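You operate a simulated robot arm through the tools that you are given. There is no shell and no other tool. Be economical: measure what you need, move in short steps, check, and stop when the job is done.

You run a simulated robot arm. Do the job below in one go: nothing can be reset, and whatever is moved stays where it is left.

TASK
Pump the bearing on the finned plate full of grease and return it.
Fine: arm over it while pumping, aside after; no overflow.

Only the result counts: the job must be done as asked and must still hold three seconds after the hand-in. Knocking over, shifting, dropping, spilling or breaking anything else fails it.

THE ROBOT
A 6-joint arm with a two-finger parallel gripper, fixed in place. Base frame: the origin is at the foot of the arm, x ahead of it, y to its left, z up. Units: m, degrees, N and s.
Its first joint turns from -66.0 to 66.0 degrees. Payload 2.9 kg.
Tool frame: the origin (TCP) lies between the finger pads and is the grasp point; the fingertips stand 0.03 m ahead of it; z points along the fingers, y is the line along which they close. The gripper opens to 0.11 m. The fingers are 0.02 m wide and 0.01 m thick; the gripper's body (0.048 by 0.112 m) begins 0.055 m behind the TCP.
Orientation is that of the tool frame in the base frame, as a unit quaternion [w, x, y, z]. With the fingers straight down and closing along the base's y, the tool's x points along the base's -x, its y along +y and its z along -z.

THE INTERFACE
- The arm moves only by the tool step_arm. Its argument "series" is text: rows parted by semicolons, each of 7 numbers parted by spaces: the shift along the base's x, y, z in m, then the turn, a rotation vector about the base's x, y, z in degrees, then the opening, from 0 (shut) to 1 (fully open). In form: tx ty tz rx ry rz jaw; .... A call has 1 to 20 rows; each row is the pose to reach, as a shift and turn from the pose commanded when the call began. Each row takes 0.2 s and may step no farther than 0.05 m and 8.6 degrees from the row before; otherwise, or with a gripper value out of range, the whole call is refused. Where a pose cannot be reached the arm comes as near as it can. A force on the tool above 40 N (or 10 N above the force at the start of the call, whichever is more), or a blocked arm, ends the call early, and 0.2 s more pass. The fingers move at their own pace (about 0.108 m/s each) and stop on an object; they squeeze with about 31 N. The grip force told is the motor's: it shows also when the fingers shut on nothing. Time passes only in rows, and 0.2 s behind the last, so rows that repeat a pose let the fingers close. It gives the time, the measured TCP pose, the force on the tool (base axes), the opening and the grip force at its end, in the units of the frame above (readings bear some noise), with the torque about the TCP (base axes, N m) and any sound that the robot's microphone picked up.
- Cameras (640 x 400 px; columns grow to the right, rows downward): "scene" is fixed at [0.0928, 0.4361, 1.4023]; the picture's right is [-0.67, -0.75, 0.00], its down [-0.39, 0.35, -0.85] and it looks along [0.63, -0.57, -0.53] (base axes); focal length 285 px, centre (320, 200). "wrist" rides on the gripper at [0.072, 0.017, -0.103] in the tool frame; the picture's right is [-0.23, 0.97, 0.00], its down [-0.76, -0.18, -0.62] and it looks along [-0.61, -0.14, 0.78] (tool axes); focal length 222 px, centre (320, 200). There is no depth. A picture from a camera that has moved, and an enlarged one, comes with that camera's place and axes in the base frame and with its lens. The place of the scene camera against the robot may be out by one fixed shift of up to 0.025 m in any direction.
- grab_frame(camera): a new picture of that camera. It takes no simulated time.
- enlarge(camera, box): a new picture of the part [left, top, right, bottom] of that camera's present view, enlarged. It takes no simulated time.
- sign_off(): hands the job in; it is judged then, once.

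Go step by step. Nothing tells you positions but the pictures and the camera data: compare them with the known pose of the tool, close in by small moves and look again before you grip or let go. The budget is 120 turns and 76 pictures, counting those below and the enlarged ones. Unless the task says otherwise, let go and move clear before handing in, and close with one line.

The tools are called after "Emit:" as a command line: name --argument value ..., lists and objects as JSON in quotes. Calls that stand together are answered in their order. step_arm: Moves the arm, as the interface text tells. Its arguments: {"type":"object","properties":{"series":{"type":"string"}},"required":["series"]} The other tools are called the same way: grab_frame (camera) takes a picture; enlarge (camera, box) takes an enlarged picture of a part of a camera's view; sign_off () hands the job in.

At the start:

```text
t: 0.0
ee_pos: [0.3769, -0.0683, 1.262]
tool_rot: [0.0, 0.0, 1.0, 0.0]
contact_force: [-0.5, -0.2, -0.1]
ft_torque: [0.01, -0.01, 0.01]
grip_width: 0.11
gripper_force: 0.1
```

scene: 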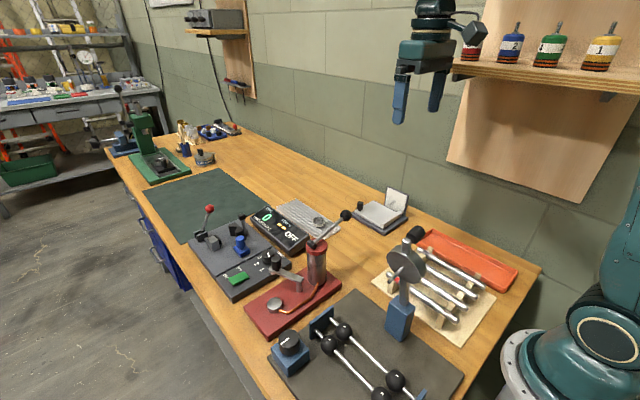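
wrist: 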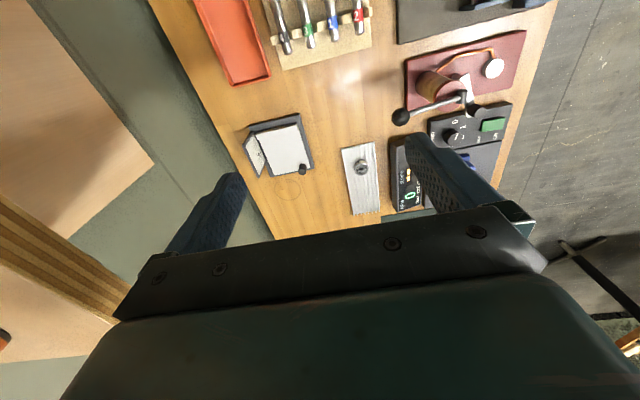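

I see a bench with a red grease pump with a lever, a finned plate with a bearing on it, and other fixtures. I'll enlarge the relevant parts first.

Emit:
enlarge --camera "scene" --box '[230, 170, 390, 270]'

Emit:
enlarge --camera "scene" --box '[220, 230, 380, 350]'

Emit:
enlarge --camera "wrist" --box '[320, 10, 560, 220]'

Emit:
enlarge --camera "scene" --box '[180, 190, 320, 300]'

```text
4.00 times, centred on (310, 220) of scene
camera zoom: at [0.0928, 0.4361, 1.4023], right [-0.67, -0.75, 0.0], down [-0.39, 0.35, -0.85], along [0.63, -0.57, -0.53], focal length 1141 px, centre (360, 120)
```

zoom: 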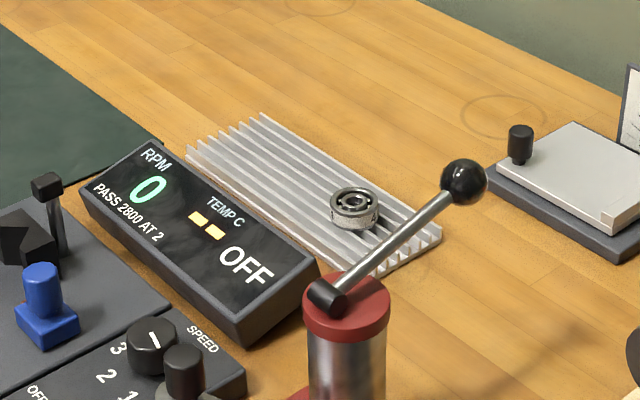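

```text
3.33 times, centred on (300, 290) of scene
camera zoom: at [0.0928, 0.4361, 1.4023], right [-0.67, -0.75, 0.0], down [-0.39, 0.35, -0.85], along [0.63, -0.57, -0.53], focal length 951 px, centre (387, -100)
```

zoom: 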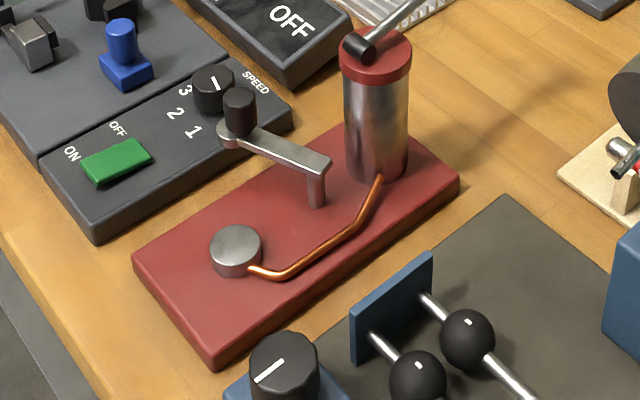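

```text
1.90 times, centred on (440, 115) of wrist
camera zoom: at [0.3033, -0.0511, 1.3653], right [0.23, 0.97, 0.0], down [0.76, -0.18, 0.62], along [0.61, -0.14, -0.78], focal length 423 px, centre (91, 362)
```

zoom: 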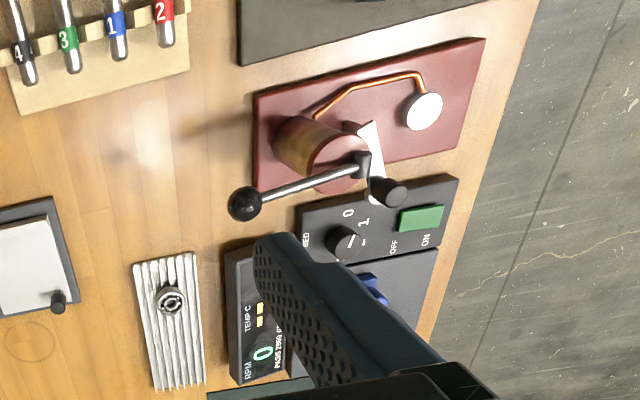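

```text
3.64 times, centred on (250, 245) of scene
camera zoom: at [0.0928, 0.4361, 1.4023], right [-0.67, -0.75, 0.0], down [-0.39, 0.35, -0.85], along [0.63, -0.57, -0.53], focal length 1038 px, centre (574, 36)
```

zoom: 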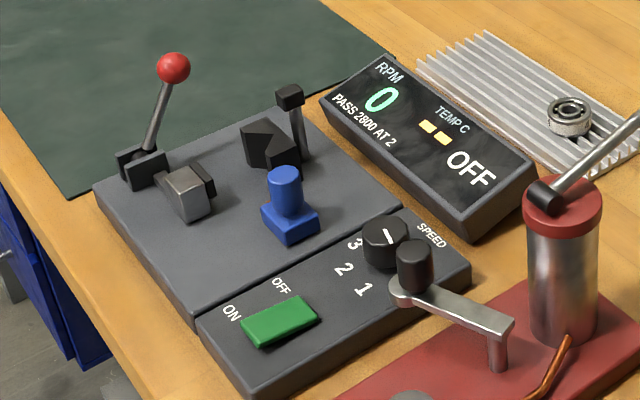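

By triangulating the wrist and scene views, the bearing seems to be near (0.60, -0.01, 0.90), which puts the table higher than the text says (about 0.88). I'll move nearer while staying high, and check that with a second wrist view.

Emit:
step_arm --series "0.01 0.02 -0.04 0 0 0 1; 0.02 0.04 -0.08 0 0 0 1; 0.03 0.06 -0.12 0 0 0 1; 0.03 0.07 -0.14 0 0 0 1"

Emit:
grab_frame --camera "wrist"

Emit:
grab_frame --camera "scene"

```text
t: 1.0
ee_pos: [0.4083, 0.0041, 1.118]
tool_rot: [-0.001, 0.0, 1.0, 0.001]
contact_force: [0.3, -0.9, -0.6]
ft_torque: [-0.03, -0.01, -0.01]
grip_width: 0.1101
gripper_force: 0.1
```

```text
69 pictures are left
camera wrist: at [0.3341, 0.0212, 1.2228], right [0.23, 0.97, 0.0], down [0.76, -0.18, 0.62], along [0.61, -0.14, -0.78], focal length 222 px, centre (320, 200)
```

wrist: 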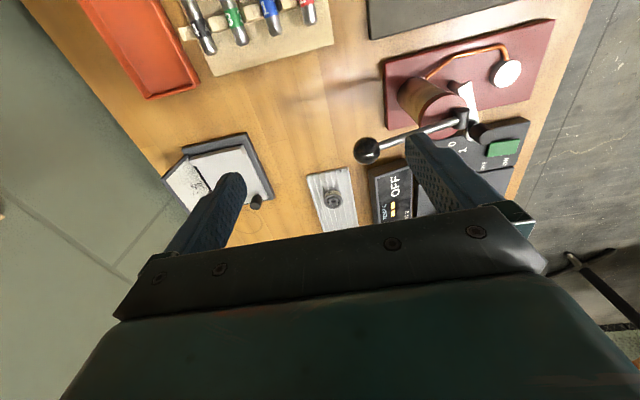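

```text
68 pictures are left
```

scene: 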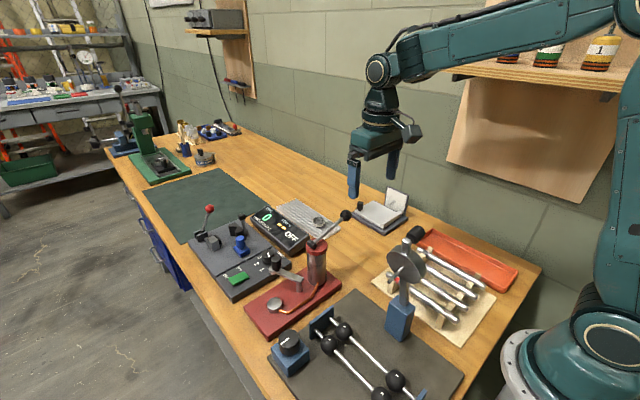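

The second view confirms it: bearing at about (0.588, -0.013, 0.905), silver grease seat at about (0.440, 0.244, 0.90), and lever ball at about (0.44, 0.043, 1.03). Next I'll move so the wrist camera can look at the grease station.

Emit:
step_arm --series "-0.045 0 0 0 0 0 1; -0.09 0.01 0 0 0 0 1; -0.12 0.05 0 0 0 0 1; -0.13 0.095 0 0 0 0 1; -0.13 0.14 0 0 0 0 1; -0.13 0.18 0 0 0 0 1"

Emit:
grab_frame --camera "wrist"

Emit:
enlarge --camera "wrist" --box '[220, 60, 460, 210]'

```text
t: 2.4
ee_pos: [0.2778, 0.1815, 1.1202]
tool_rot: [0.0, 0.0, 1.0, -0.001]
contact_force: [0.5, -0.5, 0.3]
ft_torque: [-0.02, -0.03, 0.0]
grip_width: 0.1097
gripper_force: 0.0
```

```text
67 pictures are left
camera wrist: at [0.2048, 0.1985, 1.2252], right [0.23, 0.97, 0.0], down [0.76, -0.18, 0.62], along [0.61, -0.14, -0.78], focal length 222 px, centre (320, 200)
```

wrist: 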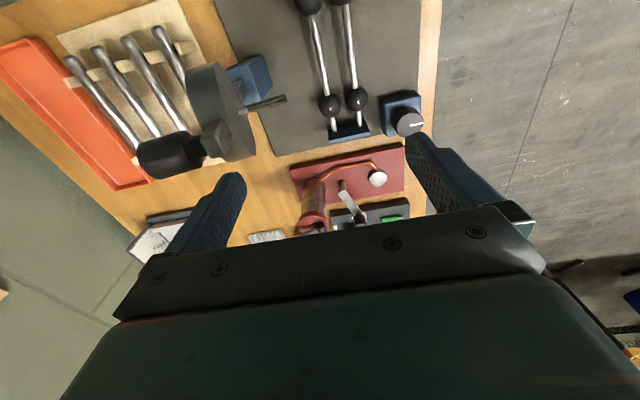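

```text
2.67 times, centred on (340, 135) of wrist
camera zoom: at [0.2048, 0.1985, 1.2252], right [0.23, 0.97, 0.0], down [0.76, -0.18, 0.62], along [0.61, -0.14, -0.78], focal length 592 px, centre (267, 373)
```

zoom: 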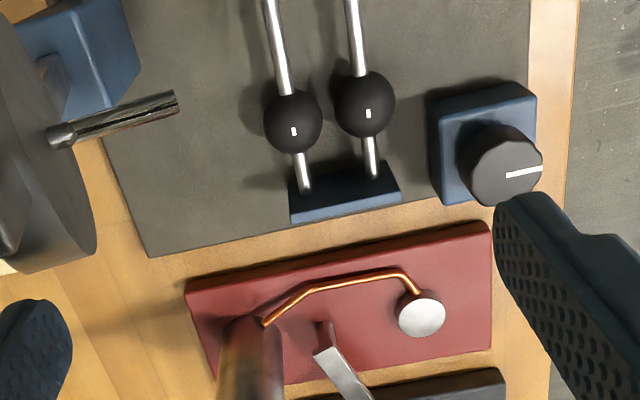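

The seat is at about (0.441, 0.250, 0.89), and the swing arm has its pivot near (0.43, 0.18) and its knob near (0.497, 0.19). Next I'll go over the bearing, passing above the lever.

Emit:
step_arm --series "0 -0.04 0.03 0 0 0 1; 0.03 -0.075 0.04 0 0 0 1; 0.06 -0.11 0.04 0 0 0 1; 0.09 -0.145 0.04 0 0 0 1; 0.12 -0.18 0.04 0 0 0 1; 0.165 -0.195 0.04 0 0 0 1; 0.21 -0.195 0.03 0 0 0 1; 0.255 -0.195 0.01 0 0 0 1; 0.295 -0.195 -0.02 0 0 0 1; 0.31 -0.195 -0.06 0 0 0 1; 0.31 -0.195 -0.09 0 0 0 1"

Emit:
grab_frame --camera "wrist"

Emit:
enlarge --camera "scene" --box '[240, 140, 400, 260]'

```text
t: 4.8
ee_pos: [0.5865, -0.0122, 1.0307]
tool_rot: [0.0, -0.001, 1.0, 0.0]
contact_force: [0.2, 0.4, 0.2]
ft_torque: [-0.01, 0.06, 0.02]
grip_width: 0.11
gripper_force: 0.1
```

```text
65 pictures are left
camera wrist: at [0.5128, 0.0046, 1.1352], right [0.23, 0.97, 0.0], down [0.76, -0.18, 0.62], along [0.61, -0.14, -0.78], focal length 222 px, centre (320, 200)
```

wrist: 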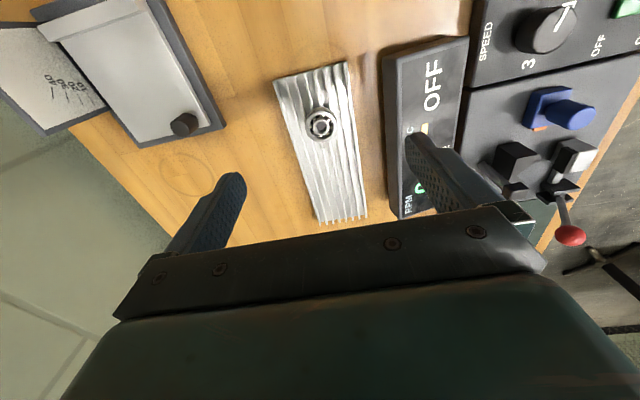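

```text
3.33 times, centred on (320, 200) of scene
camera zoom: at [0.0928, 0.4361, 1.4023], right [-0.67, -0.75, 0.0], down [-0.39, 0.35, -0.85], along [0.63, -0.57, -0.53], focal length 951 px, centre (320, 200)
```

zoom: 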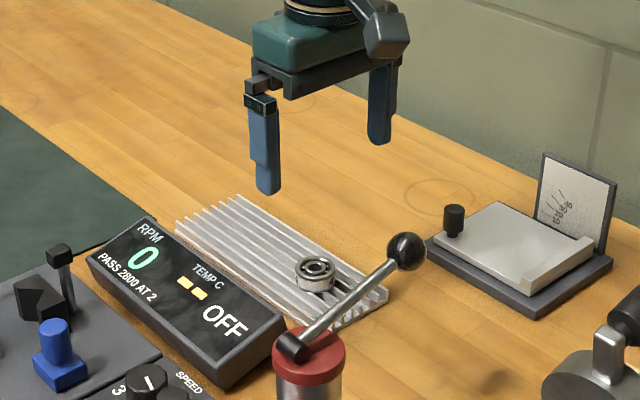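

The bearing is now at about (0.598, -0.0135) with its top near z 0.89. I'll go down in part and measure again.

Emit:
step_arm --series "0.01 -0.001 -0.03 0 0 0 1; 0.011 -0.001 -0.06 0 0 0 1; 0.011 -0.001 -0.06 0 0 0 1"

Emit:
grab_frame --camera "wrist"

Emit:
enlarge --camera "scene" --box '[270, 170, 390, 250]'

```text
t: 5.6
ee_pos: [0.5981, -0.014, 0.9693]
tool_rot: [0.0, 0.001, 1.0, 0.0]
contact_force: [-0.5, -0.5, -0.9]
ft_torque: [0.04, -0.01, 0.01]
grip_width: 0.11
gripper_force: 0.1
```

```text
63 pictures are left
camera wrist: at [0.5241, 0.0029, 1.0743], right [0.23, 0.97, 0.0], down [0.76, -0.18, 0.62], along [0.61, -0.14, -0.78], focal length 222 px, centre (320, 200)
```

wrist: 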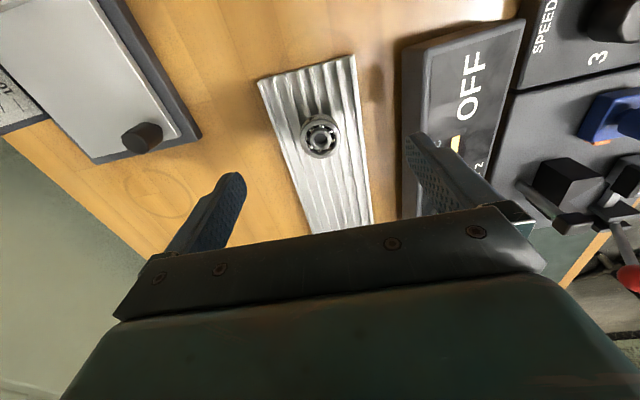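

```text
5.00 times, centred on (330, 210) of scene
camera zoom: at [0.0928, 0.4361, 1.4023], right [-0.67, -0.75, 0.0], down [-0.39, 0.35, -0.85], along [0.63, -0.57, -0.53], focal length 1427 px, centre (270, 150)
```

zoom: 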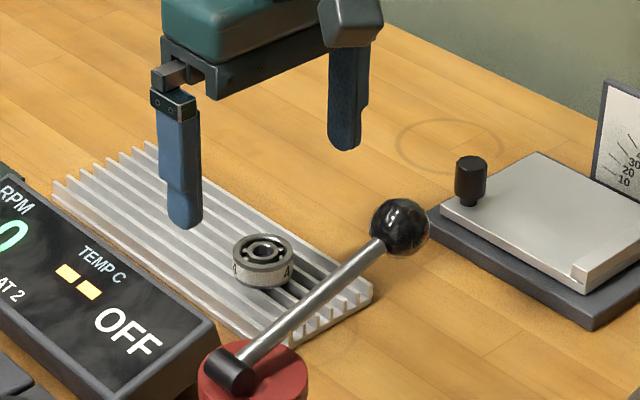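

The bearing is about 35 mm wide, top centre (0.600, -0.0135, 0.888), resting on fins at roughly z 0.874, with a "4" marked on its side. I'll narrow the jaw to clear the display, then go down to bearing height and look before gripping.

Emit:
step_arm --series "0.001 0 0 0 0 0 0.62; 0.002 0 0 0 0 0 0.62; 0.002 0 -0.03 0 0 0 0.62; 0.002 0 -0.05 0 0 0 0.62; 0.002 0 -0.06 0 0 0 0.62; 0.002 0 -0.06 0 0 0 0.62"

Emit:
grab_frame --camera "wrist"

Emit:
enlarge --camera "scene" --box '[270, 170, 390, 250]'

```text
t: 7.0
ee_pos: [0.5998, -0.0142, 0.909]
tool_rot: [0.0, 0.0, 1.0, 0.0]
contact_force: [-0.3, -0.1, -0.2]
ft_torque: [0.05, 0.02, 0.03]
grip_width: 0.0683
gripper_force: 0.1
```

```text
61 pictures are left
camera wrist: at [0.5262, 0.0036, 1.0144], right [0.23, 0.97, 0.0], down [0.76, -0.18, 0.62], along [0.61, -0.14, -0.78], focal length 222 px, centre (320, 200)
```

wrist: 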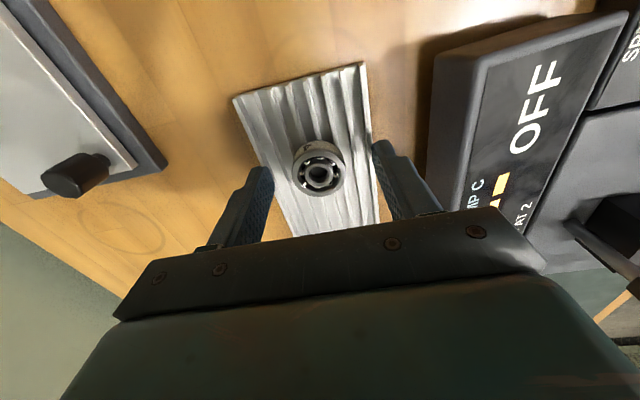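

```text
5.00 times, centred on (330, 210) of scene
camera zoom: at [0.0928, 0.4361, 1.4023], right [-0.67, -0.75, 0.0], down [-0.39, 0.35, -0.85], along [0.63, -0.57, -0.53], focal length 1427 px, centre (270, 150)
```

zoom: 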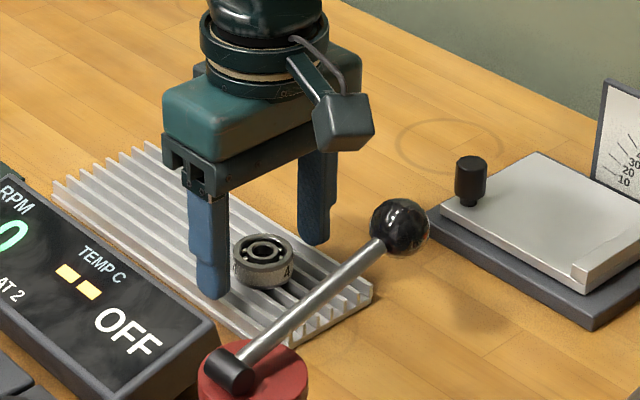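

The fingers straddle the bearing, which sits about 2-3 mm farther out in x. I'll zoom in on its markings before gripping.

Emit:
enlarge --camera "wrist" --box '[270, 120, 370, 210]'

Emit:
enlarge --camera "scene" --box '[300, 205, 340, 235]'

Emit:
step_arm --series "0.0025 0 -0.002 0 0 0 0.62; 0.0025 0 -0.002 0 0 0 0.4; 0.0025 0 -0.002 0 0 0 0.2; 0.0025 0 -0.002 0 0 0 0.2; 0.0025 0 -0.002 0 0 0 0.2"

```text
4.44 times, centred on (320, 165) of wrist
camera zoom: at [0.5262, 0.0036, 1.0144], right [0.23, 0.97, 0.0], down [0.76, -0.18, 0.62], along [0.61, -0.14, -0.78], focal length 987 px, centre (320, 356)
```

zoom: 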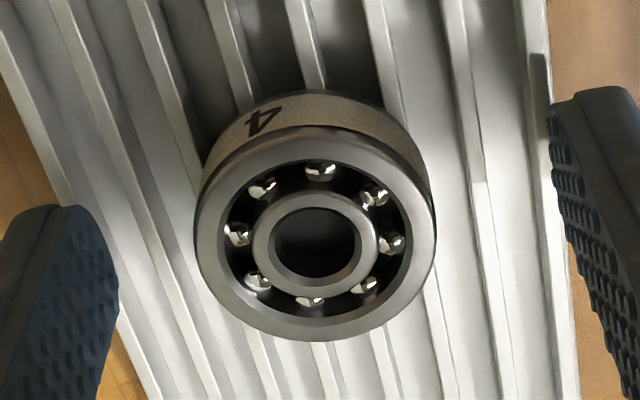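

```text
13.33 times, centred on (320, 220) of scene
camera zoom: at [0.0928, 0.4361, 1.4023], right [-0.67, -0.75, 0.0], down [-0.39, 0.35, -0.85], along [0.63, -0.57, -0.53], focal length 3805 px, centre (320, -67)
```

zoom: 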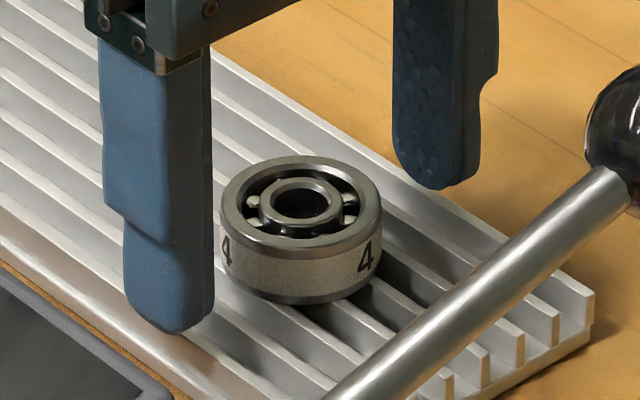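

```text
t: 8.2
ee_pos: [0.6018, -0.013, 0.9085]
tool_rot: [-0.001, 0.0, 1.0, -0.001]
contact_force: [-0.9, 0.0, 0.2]
ft_torque: [0.0, -0.03, 0.03]
grip_width: 0.0341
gripper_force: 30.4
```

The bearing is gripped (34 mm). I'll lift it and carry it high around the lever to a point above the seat.

Emit:
step_arm --series "0 0 0.01 0 0 0 0.2; 0 0 0.05 0 0 0 0.2; 0 0 0.1 0 0 0 0.2; -0.01 0 0.15 0 0 0 0.2; -0.02 0.03 0.18 0 0 0 0.2; -0.03 0.07 0.2 0 0 0 0.2; -0.04 0.115 0.2 0 0 0 0.2; -0.05 0.16 0.2 0 0 0 0.2; -0.07 0.2 0.2 0 0 0 0.2; -0.095 0.24 0.2 0 0 0 0.2; -0.13 0.265 0.2 0 0 0 0.2; -0.16 0.265 0.18 0 0 0 0.2; -0.16 0.265 0.14 0 0 0 0.2; -0.16 0.265 0.11 0 0 0 0.2; -0.16 0.265 0.11 0 0 0 0.2"

Emit:
grab_frame --camera "wrist"

Emit:
enlarge --camera "scene" --box '[220, 200, 380, 340]'

```text
refused: row 4 steps farther than a row can; nothing moved
```

```text
57 pictures are left
camera wrist: at [0.5288, 0.0036, 1.0125], right [0.23, 0.97, 0.0], down [0.76, -0.18, 0.62], along [0.61, -0.14, -0.78], focal length 222 px, centre (320, 200)
```

wrist: 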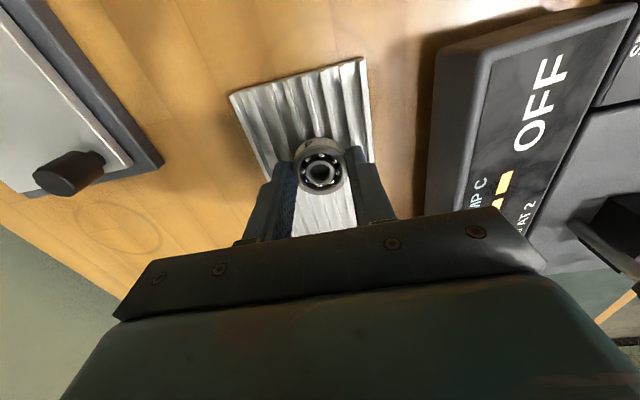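

```text
2.86 times, centred on (300, 270) of scene
camera zoom: at [0.0928, 0.4361, 1.4023], right [-0.67, -0.75, 0.0], down [-0.39, 0.35, -0.85], along [0.63, -0.57, -0.53], focal length 815 px, centre (377, 0)
```

zoom: 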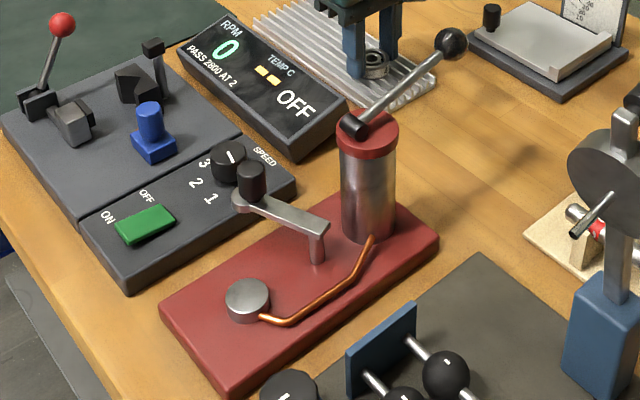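

One step was slightly too long, so nothing moved. I'll repeat the same path with smaller steps.

Emit:
step_arm --series "0 0 0.01 0 0 0 0.2; 0 0 0.05 0 0 0 0.2; 0 0 0.095 0 0 0 0.2; -0.01 0 0.14 0 0 0 0.2; -0.02 0.03 0.175 0 0 0 0.2; -0.03 0.07 0.2 0 0 0 0.2; -0.04 0.115 0.2 0 0 0 0.2; -0.05 0.16 0.2 0 0 0 0.2; -0.07 0.2 0.2 0 0 0 0.2; -0.095 0.24 0.2 0 0 0 0.2; -0.13 0.265 0.2 0 0 0 0.2; -0.16 0.265 0.18 0 0 0 0.2; -0.16 0.265 0.14 0 0 0 0.2; -0.16 0.265 0.11 0 0 0 0.2; -0.16 0.265 0.11 0 0 0 0.2"

Emit:
grab_frame --camera "wrist"

Emit:
enlarge --camera "scene" --box '[220, 200, 380, 340]'

```text
t: 11.4
ee_pos: [0.4447, 0.2531, 1.0205]
tool_rot: [0.0, 0.0, 1.0, 0.0]
contact_force: [-0.3, -0.7, 0.6]
ft_torque: [-0.01, -0.03, 0.0]
grip_width: 0.0217
gripper_force: 0.0
```

```text
55 pictures are left
camera wrist: at [0.3709, 0.2696, 1.1244], right [0.23, 0.97, 0.0], down [0.76, -0.18, 0.62], along [0.61, -0.14, -0.78], focal length 222 px, centre (320, 200)
```

wrist: 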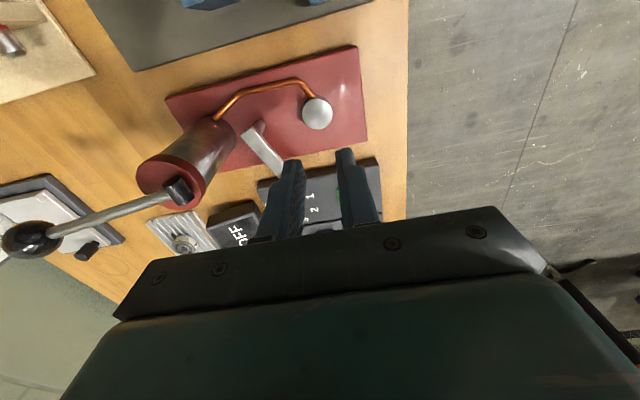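

```text
2.86 times, centred on (300, 270) of scene
camera zoom: at [0.0928, 0.4361, 1.4023], right [-0.67, -0.75, 0.0], down [-0.39, 0.35, -0.85], along [0.63, -0.57, -0.53], focal length 815 px, centre (377, 0)
```

zoom: 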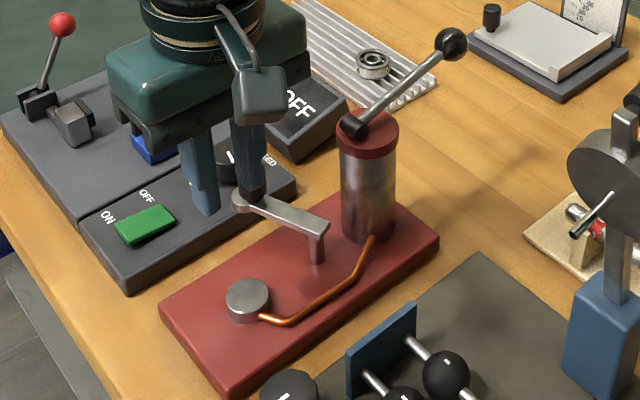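

The bearing slipped out at the lift and is still lying on the plate, so my grip was too high. I now have the seat at (0.4415, 0.2496). I'll go back and grip deeper.

Emit:
step_arm --series "0 0 0.04 0 0 0 0.6; 0 0 0.08 0 0 0 0.6; 0.03 0 0.09 0 0 0 0.6; 0.065 -0.025 0.09 0 0 0 0.6; 0.09 -0.065 0.09 0 0 0 0.6; 0.11 -0.105 0.09 0 0 0 0.6; 0.12 -0.15 0.09 0 0 0 0.6; 0.13 -0.195 0.09 0 0 0 0.6; 0.14 -0.235 0.07 0 0 0 0.6; 0.155 -0.265 0.04 0 0 0 0.6; 0.157 -0.266 -0.005 0 0 0 0.6; 0.157 -0.266 -0.045 0 0 0 0.6; 0.157 -0.266 -0.045 0 0 0 0.6"

Emit:
grab_frame --camera "wrist"

Emit:
enlarge --camera "scene" --box '[290, 200, 350, 245]'

```text
t: 14.2
ee_pos: [0.5971, -0.0107, 0.974]
tool_rot: [0.0, 0.0, 1.0, -0.001]
contact_force: [0.0, 0.8, -0.6]
ft_torque: [0.01, 0.01, 0.01]
grip_width: 0.0659
gripper_force: 0.0
```

```text
53 pictures are left
camera wrist: at [0.5243, 0.0058, 1.0785], right [0.23, 0.97, 0.0], down [0.76, -0.18, 0.62], along [0.61, -0.14, -0.78], focal length 222 px, centre (320, 200)
```

wrist: 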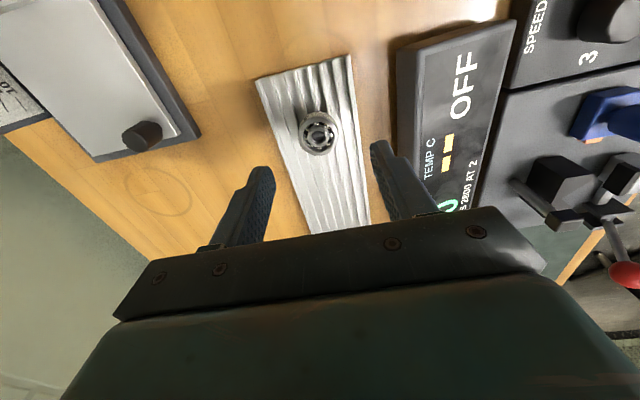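

```text
8.89 times, centred on (320, 222) of scene
camera zoom: at [0.0928, 0.4361, 1.4023], right [-0.67, -0.75, 0.0], down [-0.39, 0.35, -0.85], along [0.63, -0.57, -0.53], focal length 2536 px, centre (320, 0)
```

zoom: 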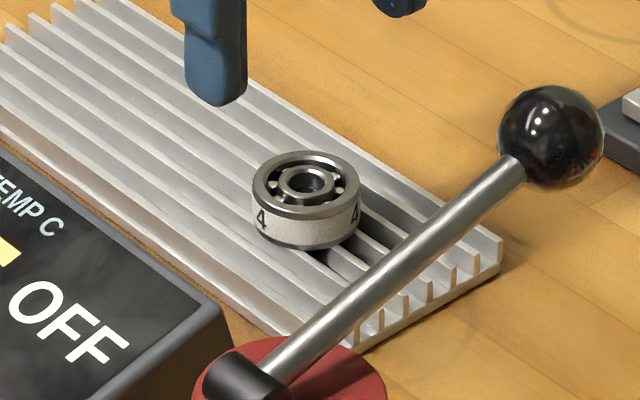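

The bearing hasn't moved. I'll go down deeper, feeling for the fins with small steps.

Emit:
step_arm --series "0.003 -0.002 -0.04 0 0 0 0.55; 0.004 -0.002 -0.064 0 0 0 0.55; 0.004 -0.002 -0.067 0 0 0 0.55; 0.004 -0.002 -0.069 0 0 0 0.55; 0.004 -0.002 -0.071 0 0 0 0.55; 0.004 -0.002 -0.073 0 0 0 0.55"

Emit:
enlarge --camera "scene" --box '[290, 200, 350, 245]'

```text
t: 15.6
ee_pos: [0.6027, -0.0167, 0.9034]
tool_rot: [0.0, 0.0, 1.0, 0.0]
contact_force: [-10.6, -2.8, 17.2]
ft_torque: [0.08, 0.43, 0.23]
grip_width: 0.0606
gripper_force: 0.0
```

```text
8.89 times, centred on (320, 222) of scene
camera zoom: at [0.0922, 0.436, 1.4023], right [-0.67, -0.75, 0.0], down [-0.39, 0.35, -0.85], along [0.63, -0.57, -0.53], focal length 2536 px, centre (320, 0)
```

zoom: 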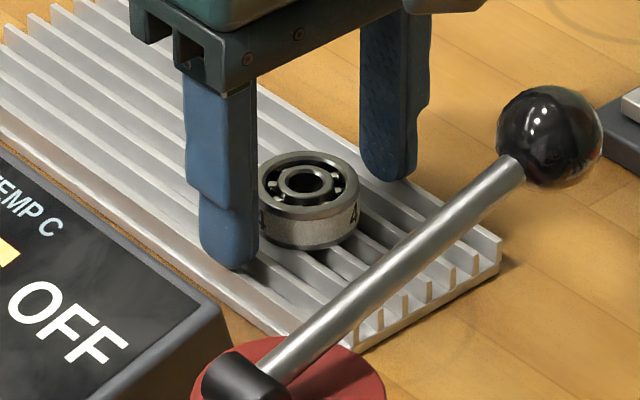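

The fins are at tip height z ≈ 0.8735. I'll back off 1.5 mm, close fully, lift slowly a little and check.

Emit:
step_arm --series "-0.001 0.002 0.0025 0 0 0 0.55; -0.001 0.002 0.0025 0 0 0 0.3; -0.001 0.002 0.0025 0 0 0 0; -0.001 0.002 0.0025 0 0 0 0; -0.001 0.002 0.0025 0 0 0 0; -0.001 0.002 0.0025 0 0 0 0"

Emit:
step_arm --series "0 0 0.003 0 0 0 0; 0 0 0.006 0 0 0 0; 0 0 0.01 0 0 0 0; 0 0 0.015 0 0 0 0; 0 0 0.02 0 0 0 0; 0 0 0.02 0 0 0 0"

Emit:
enlarge --camera "scene" --box '[290, 200, 350, 245]'

```text
t: 17.0
ee_pos: [0.6013, -0.0142, 0.904]
tool_rot: [0.0, 0.0, 1.0, 0.0]
contact_force: [0.8, 0.0, 4.3]
ft_torque: [0.03, -0.08, 0.02]
grip_width: 0.0346
gripper_force: 31.4
```

```text
t: 18.4
ee_pos: [0.6015, -0.0141, 0.922]
tool_rot: [0.0, -0.001, 1.0, 0.0]
contact_force: [0.7, 0.6, -0.3]
ft_torque: [0.01, 0.02, 0.01]
grip_width: 0.0345
gripper_force: 31.1
```

```text
8.89 times, centred on (320, 222) of scene
camera zoom: at [0.0928, 0.4361, 1.4023], right [-0.67, -0.75, 0.0], down [-0.39, 0.35, -0.85], along [0.63, -0.57, -0.53], focal length 2536 px, centre (320, 0)
```

zoom: 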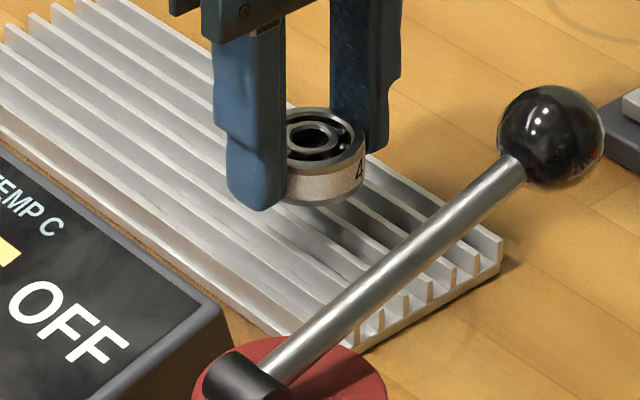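

The bearing is held and lifted. I'll carry it smoothly to above the seat.

Emit:
step_arm --series "0 0 0.02 0 0 0 0; 0 0 0.045 0 0 0 0; 0 0 0.075 0 0 0 0; -0.005 0 0.105 0 0 0 0; -0.01 0.01 0.135 0 0 0 0; -0.015 0.03 0.16 0 0 0 0; -0.02 0.06 0.175 0 0 0 0; -0.025 0.09 0.175 0 0 0 0; -0.03 0.12 0.175 0 0 0 0; -0.04 0.15 0.175 0 0 0 0; -0.05 0.18 0.175 0 0 0 0; -0.06 0.21 0.175 0 0 0 0; -0.075 0.235 0.175 0 0 0 0; -0.1 0.255 0.175 0 0 0 0; -0.13 0.264 0.17 0 0 0 0; -0.155 0.264 0.155 0 0 0 0; -0.16 0.264 0.13 0 0 0 0; -0.16 0.264 0.1 0 0 0 0; -0.16 0.264 0.075 0 0 0 0; -0.16 0.264 0.065 0 0 0 0"

Emit:
grab_frame --camera "wrist"

Emit:
enlarge --camera "scene" --box '[230, 220, 350, 310]'

```text
t: 22.6
ee_pos: [0.4418, 0.2484, 0.9891]
tool_rot: [0.0, 0.0, 1.0, 0.0]
contact_force: [0.7, -0.1, -0.7]
ft_torque: [0.01, 0.0, 0.01]
grip_width: 0.0343
gripper_force: 31.1
```

```text
49 pictures are left
camera wrist: at [0.368, 0.2653, 1.0928], right [0.23, 0.97, 0.0], down [0.76, -0.18, 0.62], along [0.61, -0.14, -0.78], focal length 222 px, centre (320, 200)
```

wrist: 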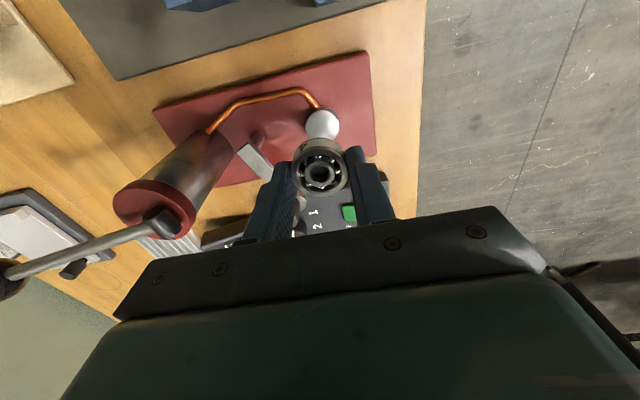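

```text
4.44 times, centred on (290, 265) of scene
camera zoom: at [0.0928, 0.4361, 1.4022], right [-0.67, -0.75, 0.0], down [-0.39, 0.35, -0.85], along [0.63, -0.57, -0.53], focal length 1268 px, centre (453, -89)
```

zoom: 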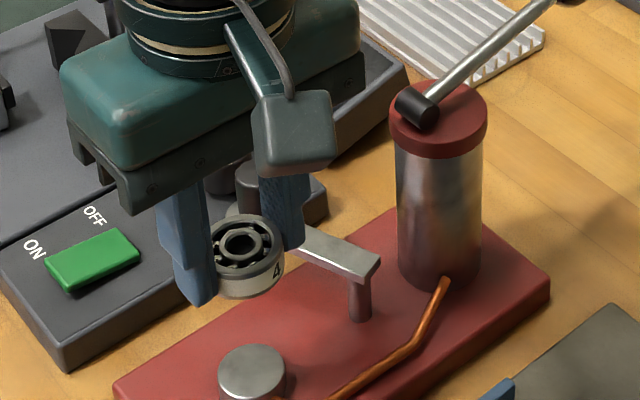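

It's lined up with the seat to within about 1-2 mm. I'll lower with feel.

Emit:
step_arm --series "0 0.001 -0.02 0 0 0 0; 0 0.001 -0.04 0 0 0 0; 0 0.001 -0.055 0 0 0 0; 0 0.001 -0.06 0 0 0 0; 0 0.001 -0.06 0 0 0 0"

Emit:
enlarge --camera "scene" --box '[240, 260, 330, 325]'

Emit:
grab_frame --camera "wrist"

```text
t: 23.8
ee_pos: [0.4423, 0.2492, 0.9276]
tool_rot: [0.0, 0.0, 1.0, 0.0]
contact_force: [-0.2, 0.3, -0.3]
ft_torque: [-0.04, -0.02, -0.04]
grip_width: 0.0343
gripper_force: 31.5
```

```text
6.15 times, centred on (285, 292) of scene
camera zoom: at [0.0928, 0.4361, 1.4023], right [-0.67, -0.75, 0.0], down [-0.39, 0.35, -0.85], along [0.63, -0.57, -0.53], focal length 1756 px, centre (535, -369)
```

zoom: 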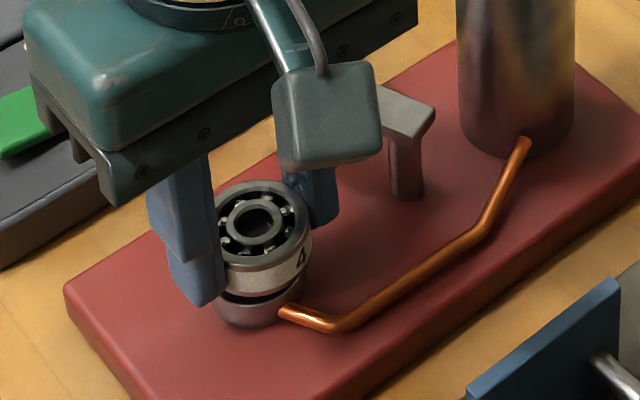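

```text
46 pictures are left
camera wrist: at [0.3691, 0.2657, 1.0313], right [0.23, 0.97, 0.0], down [0.76, -0.18, 0.62], along [0.61, -0.14, -0.78], focal length 222 px, centre (320, 200)
```

wrist: 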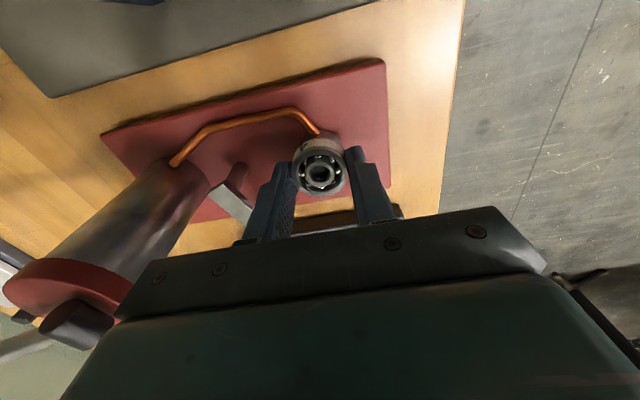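

It's aligned just above the seat. I'll lower in 1 mm steps until contact.

Emit:
step_arm --series "0 0 -0.002 0 0 0 0; 0 0 -0.003 0 0 0 0; 0 0 -0.004 0 0 0 0; 0 0 -0.005 0 0 0 0; 0 0 -0.005 0 0 0 0"

```text
t: 25.0
ee_pos: [0.4425, 0.2508, 0.9235]
tool_rot: [0.0, -0.001, 1.0, 0.0]
contact_force: [0.7, -0.3, -1.3]
ft_torque: [-0.01, 0.01, 0.0]
grip_width: 0.0345
gripper_force: 31.0
```

Emit:
step_arm --series "0 0 -0.001 0 0 0 0; 0 0 -0.002 0 0 0 0; 0 0 -0.003 0 0 0 0; 0 0 -0.003 0 0 0 0"

Emit:
enlarge --camera "scene" --box '[240, 260, 330, 325]'

```text
t: 26.0
ee_pos: [0.4423, 0.2484, 0.9205]
tool_rot: [0.0, 0.0, 1.0, 0.0]
contact_force: [-0.3, -0.8, 2.6]
ft_torque: [0.02, -0.01, 0.01]
grip_width: 0.0344
gripper_force: 31.1
```

```text
6.15 times, centred on (285, 292) of scene
camera zoom: at [0.0928, 0.436, 1.4023], right [-0.67, -0.75, 0.0], down [-0.39, 0.35, -0.85], along [0.63, -0.57, -0.53], focal length 1756 px, centre (535, -369)
```

zoom: 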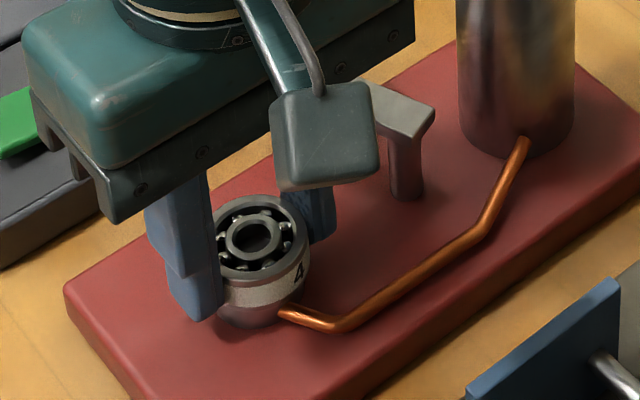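

Light contact at the height I expected. I'll lower a final 0.5 mm, release and rise straight up.

Emit:
step_arm --series "0 0 -0.0007 0 0 0 0; 0 0 -0.0007 0 0 0 0.35; 0 0 -0.0007 0 0 0 0.5; 0 0 -0.0007 0 0 0 0.55; 0 0 0.01 0 0 0 0.55; 0 0 0.03 0 0 0 0.55; 0 0 0.06 0 0 0 0.55; 0 0 0.1 0 0 0 0.55; 0 0 0.13 0 0 0 0.55"

Emit:
grab_frame --camera "wrist"

Emit:
enlarge --camera "scene" --box '[230, 230, 350, 320]'

```text
t: 28.0
ee_pos: [0.4415, 0.2518, 1.0529]
tool_rot: [0.0, 0.0, 1.0, 0.0]
contact_force: [0.4, 0.1, -0.5]
ft_torque: [-0.01, 0.02, -0.01]
grip_width: 0.0606
gripper_force: 0.1
```

```text
44 pictures are left
camera wrist: at [0.3677, 0.2698, 1.1561], right [0.23, 0.97, 0.0], down [0.76, -0.18, 0.62], along [0.61, -0.14, -0.78], focal length 222 px, centre (320, 200)
```

wrist: 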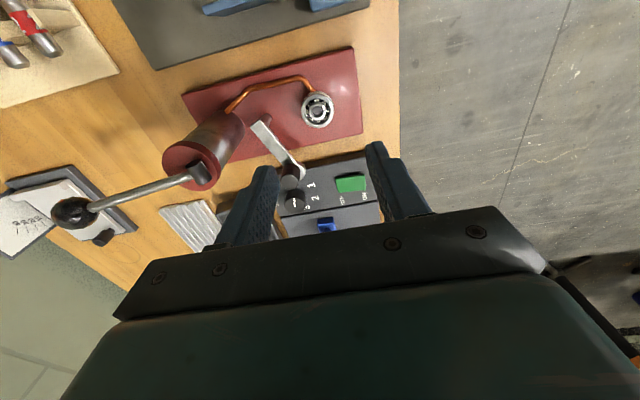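

```text
4.44 times, centred on (290, 275) of scene
camera zoom: at [0.0928, 0.4361, 1.4023], right [-0.67, -0.75, 0.0], down [-0.39, 0.35, -0.85], along [0.63, -0.57, -0.53], focal length 1268 px, centre (453, -133)
```

zoom: 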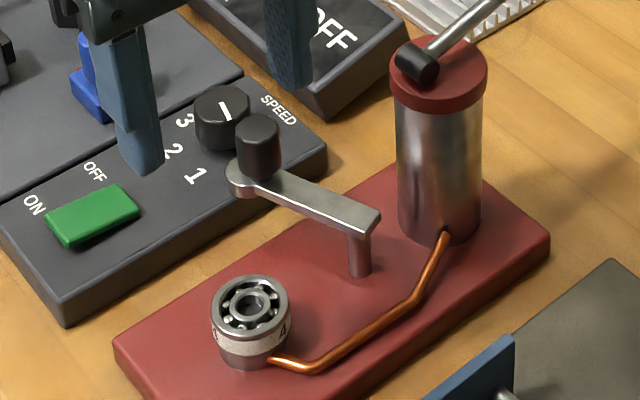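

The bearing is seated. Now I'll look closely at the swing-arm knob.

Emit:
enlarge --camera "wrist" --box '[230, 80, 350, 220]'

Emit:
enlarge --camera "scene" --box '[265, 240, 325, 285]'

```text
2.86 times, centred on (290, 150) of wrist
camera zoom: at [0.3677, 0.2698, 1.1561], right [0.23, 0.97, 0.0], down [0.76, -0.18, 0.62], along [0.61, -0.14, -0.78], focal length 635 px, centre (406, 343)
```

zoom: 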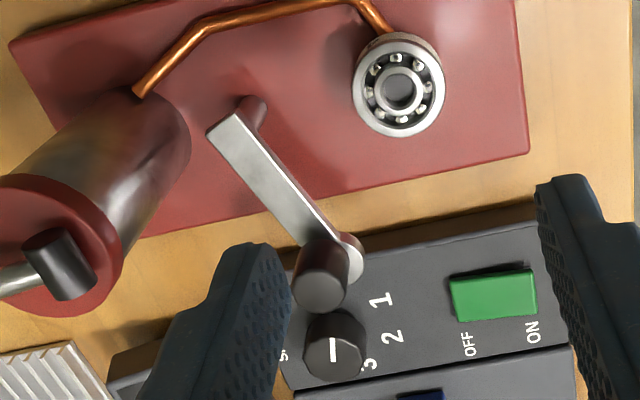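

```text
8.89 times, centred on (295, 262) of scene
camera zoom: at [0.0928, 0.4361, 1.4023], right [-0.67, -0.75, 0.0], down [-0.39, 0.35, -0.85], along [0.63, -0.57, -0.53], focal length 2536 px, centre (542, -356)
```

zoom: 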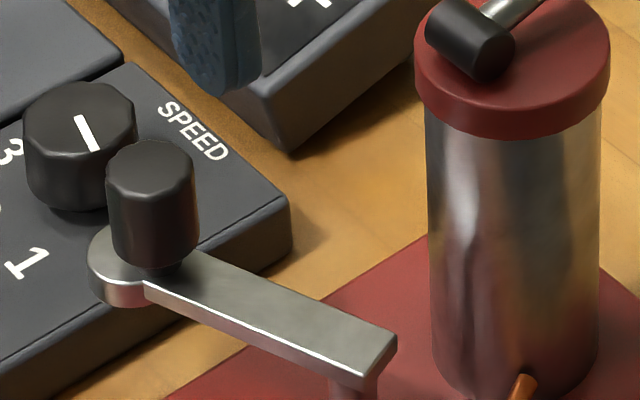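

The knob is about 22 mm in diameter with its top at (0.496, 0.205, 0.946), and the pivot is near (0.442, 0.189). I'll go above the knob and lower the open fingers around it, keeping the tips above the arm.

Emit:
step_arm --series "0.027 -0.023 0 0 0 0 0.55; 0.0545 -0.0468 0 0 0 0 0.55; 0.0545 -0.0468 -0.04 0 0 0 0.55; 0.0545 -0.0468 -0.055 0 0 0 0.55; 0.0545 -0.0468 -0.055 0 0 0 0.55"

Emit:
grab_frame --camera "wrist"

Emit:
enlarge --camera "scene" --box '[230, 220, 350, 310]'

```text
t: 29.2
ee_pos: [0.4966, 0.2039, 0.9939]
tool_rot: [0.0, 0.0, 1.0, 0.0]
contact_force: [0.0, 0.2, 0.5]
ft_torque: [-0.01, 0.03, -0.01]
grip_width: 0.0606
gripper_force: 0.0
```

```text
40 pictures are left
camera wrist: at [0.4226, 0.2203, 1.0984], right [0.23, 0.97, 0.0], down [0.76, -0.18, 0.62], along [0.61, -0.14, -0.78], focal length 222 px, centre (320, 200)
```

wrist: 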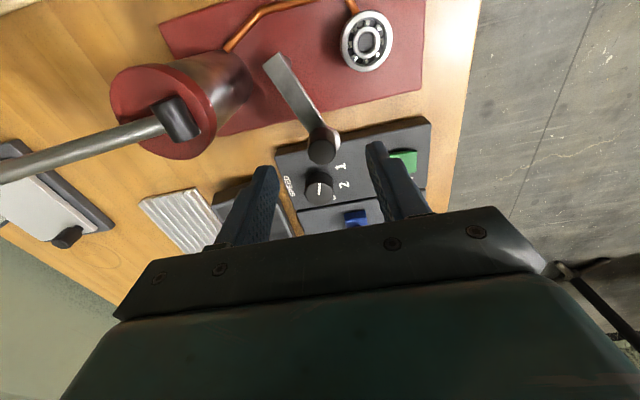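

```text
4.44 times, centred on (290, 265) of scene
camera zoom: at [0.0928, 0.4361, 1.4023], right [-0.67, -0.75, 0.0], down [-0.39, 0.35, -0.85], along [0.63, -0.57, -0.53], focal length 1268 px, centre (453, -89)
```

zoom: 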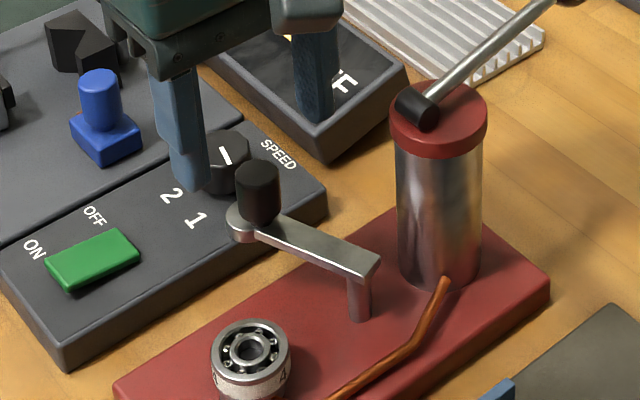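

The fingers straddle the knob well. I'll lower around it and narrow to a loose cage (~28 mm).

Emit:
step_arm --series "-0.002 0.001 -0.015 0 0 0 0.55; -0.002 0.0015 -0.03 0 0 0 0.55; -0.002 0.0015 -0.037 0 0 0 0.4; -0.002 0.0015 -0.037 0 0 0 0.27; -0.002 0.0015 -0.037 0 0 0 0.27; -0.002 0.0015 -0.037 0 0 0 0.27"

Emit:
enlarge --camera "wrist" --box '[220, 60, 420, 220]'

```text
t: 30.6
ee_pos: [0.494, 0.2031, 0.9577]
tool_rot: [0.0, 0.0, 1.0, 0.0]
contact_force: [-0.2, -0.6, 0.1]
ft_torque: [-0.01, 0.01, 0.0]
grip_width: 0.0298
gripper_force: 0.1
```

```text
2.50 times, centred on (320, 140) of wrist
camera zoom: at [0.4208, 0.2212, 1.0617], right [0.23, 0.97, 0.0], down [0.76, -0.18, 0.62], along [0.61, -0.14, -0.78], focal length 555 px, centre (320, 350)
```

zoom: 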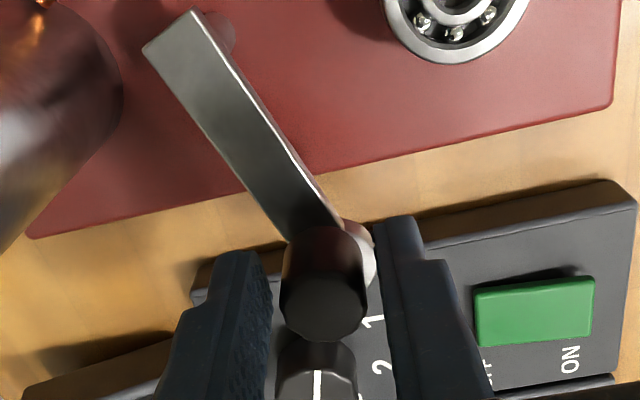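

The knob is caged. I'll swing the arm toward the seat along its arc, turning the gripper with it, and stop short to check.

Emit:
step_arm --series "-0.002 0.0057 0 0 0 6 0.27; -0.0045 0.0111 0 0 0 12 0.27; -0.0075 0.0162 0 0 0 18 0.27; -0.0111 0.0209 0 0 0 24 0.27; -0.0152 0.0253 0 0 0 30 0.27; -0.0197 0.0292 0 0 0 36 0.27; -0.0246 0.0326 0 0 0 42 0.27; -0.0298 0.0355 0 0 0 48 0.27; -0.0353 0.0379 0 0 0 54 0.27; -0.041 0.0396 0 0 0 60 0.27; -0.041 0.0396 0 0 0 60 0.27"

Emit:
grab_frame --camera "wrist"

Emit:
enlarge --camera "scene" --box '[230, 220, 350, 310]'

```text
t: 33.0
ee_pos: [0.4532, 0.2442, 0.9573]
tool_rot: [0.0, -0.5, 0.866, 0.0]
contact_force: [-0.3, 1.3, 0.8]
ft_torque: [0.02, 0.0, 0.0]
grip_width: 0.0297
gripper_force: 0.1
```

```text
37 pictures are left
camera wrist: at [0.4016, 0.1903, 1.0625], right [-0.73, 0.68, 0.0], down [0.53, 0.57, 0.62], along [0.43, 0.46, -0.78], focal length 222 px, centre (320, 200)
```

wrist: 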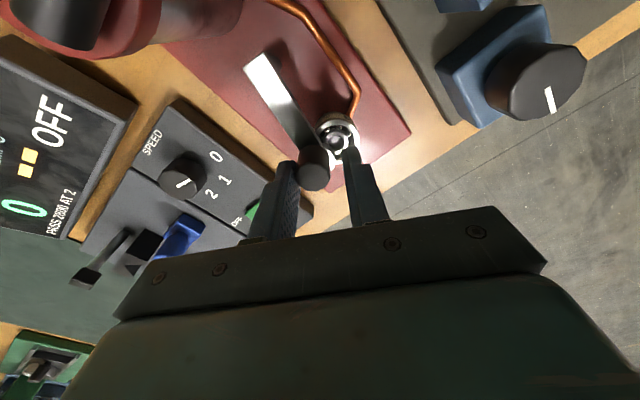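

```text
4.44 times, centred on (290, 265) of scene
camera zoom: at [0.0928, 0.4361, 1.4023], right [-0.67, -0.75, 0.0], down [-0.39, 0.35, -0.85], along [0.63, -0.57, -0.53], focal length 1268 px, centre (453, -89)
```

zoom: 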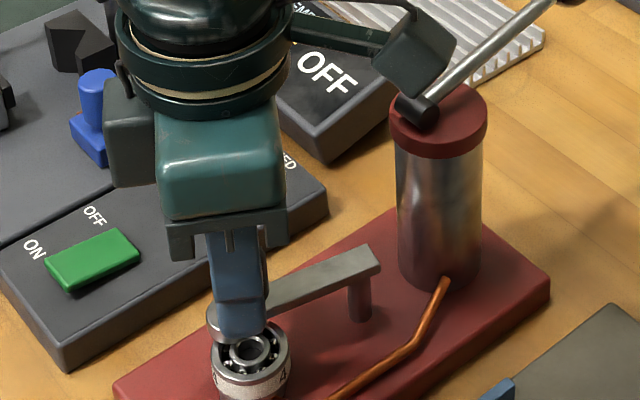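

The arm follows well. I'll go on for the last roughly 17°.

Emit:
step_arm --series "-0.0059 0.0011 0 0 0 6 0.27; -0.0118 0.0017 0 0 0 12 0.27; -0.0168 0.0016 0 0 0 17 0.27; -0.0168 0.0016 0 0 0 17 0.27"

Emit:
grab_frame --camera "wrist"

Emit:
enlarge --camera "scene" --box '[230, 220, 350, 310]'

```text
t: 34.0
ee_pos: [0.4375, 0.2449, 0.9579]
tool_rot: [0.001, -0.622, 0.783, 0.001]
contact_force: [5.9, -1.7, 2.0]
ft_torque: [-0.01, -0.15, -0.01]
grip_width: 0.0328
gripper_force: 2.8
```

```text
35 pictures are left
camera wrist: at [0.4037, 0.1781, 1.0624], right [-0.9, 0.44, 0.0], down [0.34, 0.7, 0.62], along [0.28, 0.56, -0.78], focal length 222 px, centre (320, 200)
```

wrist: 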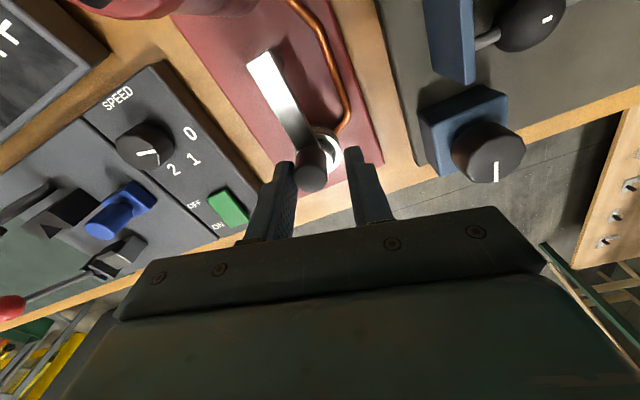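

```text
4.44 times, centred on (290, 265) of scene
camera zoom: at [0.093, 0.436, 1.4023], right [-0.67, -0.75, 0.0], down [-0.39, 0.35, -0.85], along [0.63, -0.57, -0.53], focal length 1268 px, centre (453, -89)
```

zoom: 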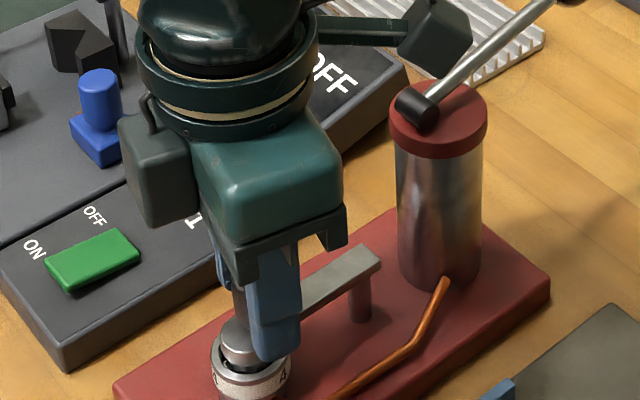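

There's a light resisting force now, so it may be at its stop. I'll check how well the arm's end sits over the bearing.

Emit:
enlarge --camera "wrist" --box '[240, 90, 400, 200]'

Emit:
enlarge --camera "scene" --box '[265, 275, 325, 320]'

```text
3.64 times, centred on (320, 145) of wrist
camera zoom: at [0.4037, 0.1781, 1.0624], right [-0.9, 0.44, 0.0], down [0.34, 0.7, 0.62], along [0.28, 0.56, -0.78], focal length 808 px, centre (320, 400)
```

zoom: 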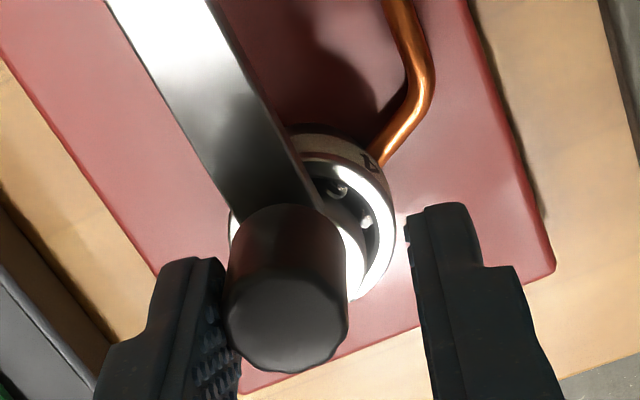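

```text
8.89 times, centred on (295, 298) of scene
camera zoom: at [0.093, 0.436, 1.4023], right [-0.67, -0.75, 0.0], down [-0.39, 0.35, -0.85], along [0.63, -0.57, -0.53], focal length 2536 px, centre (542, -667)
```

zoom: 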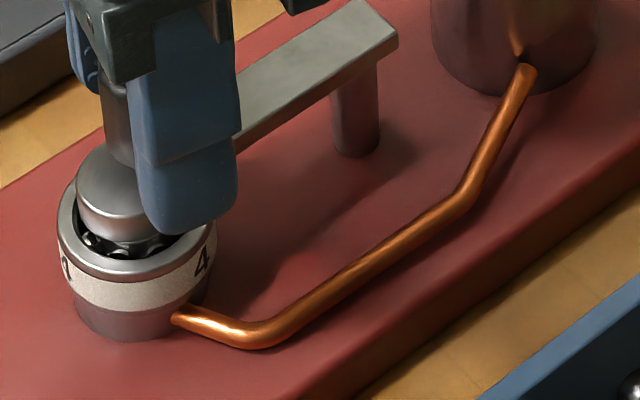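

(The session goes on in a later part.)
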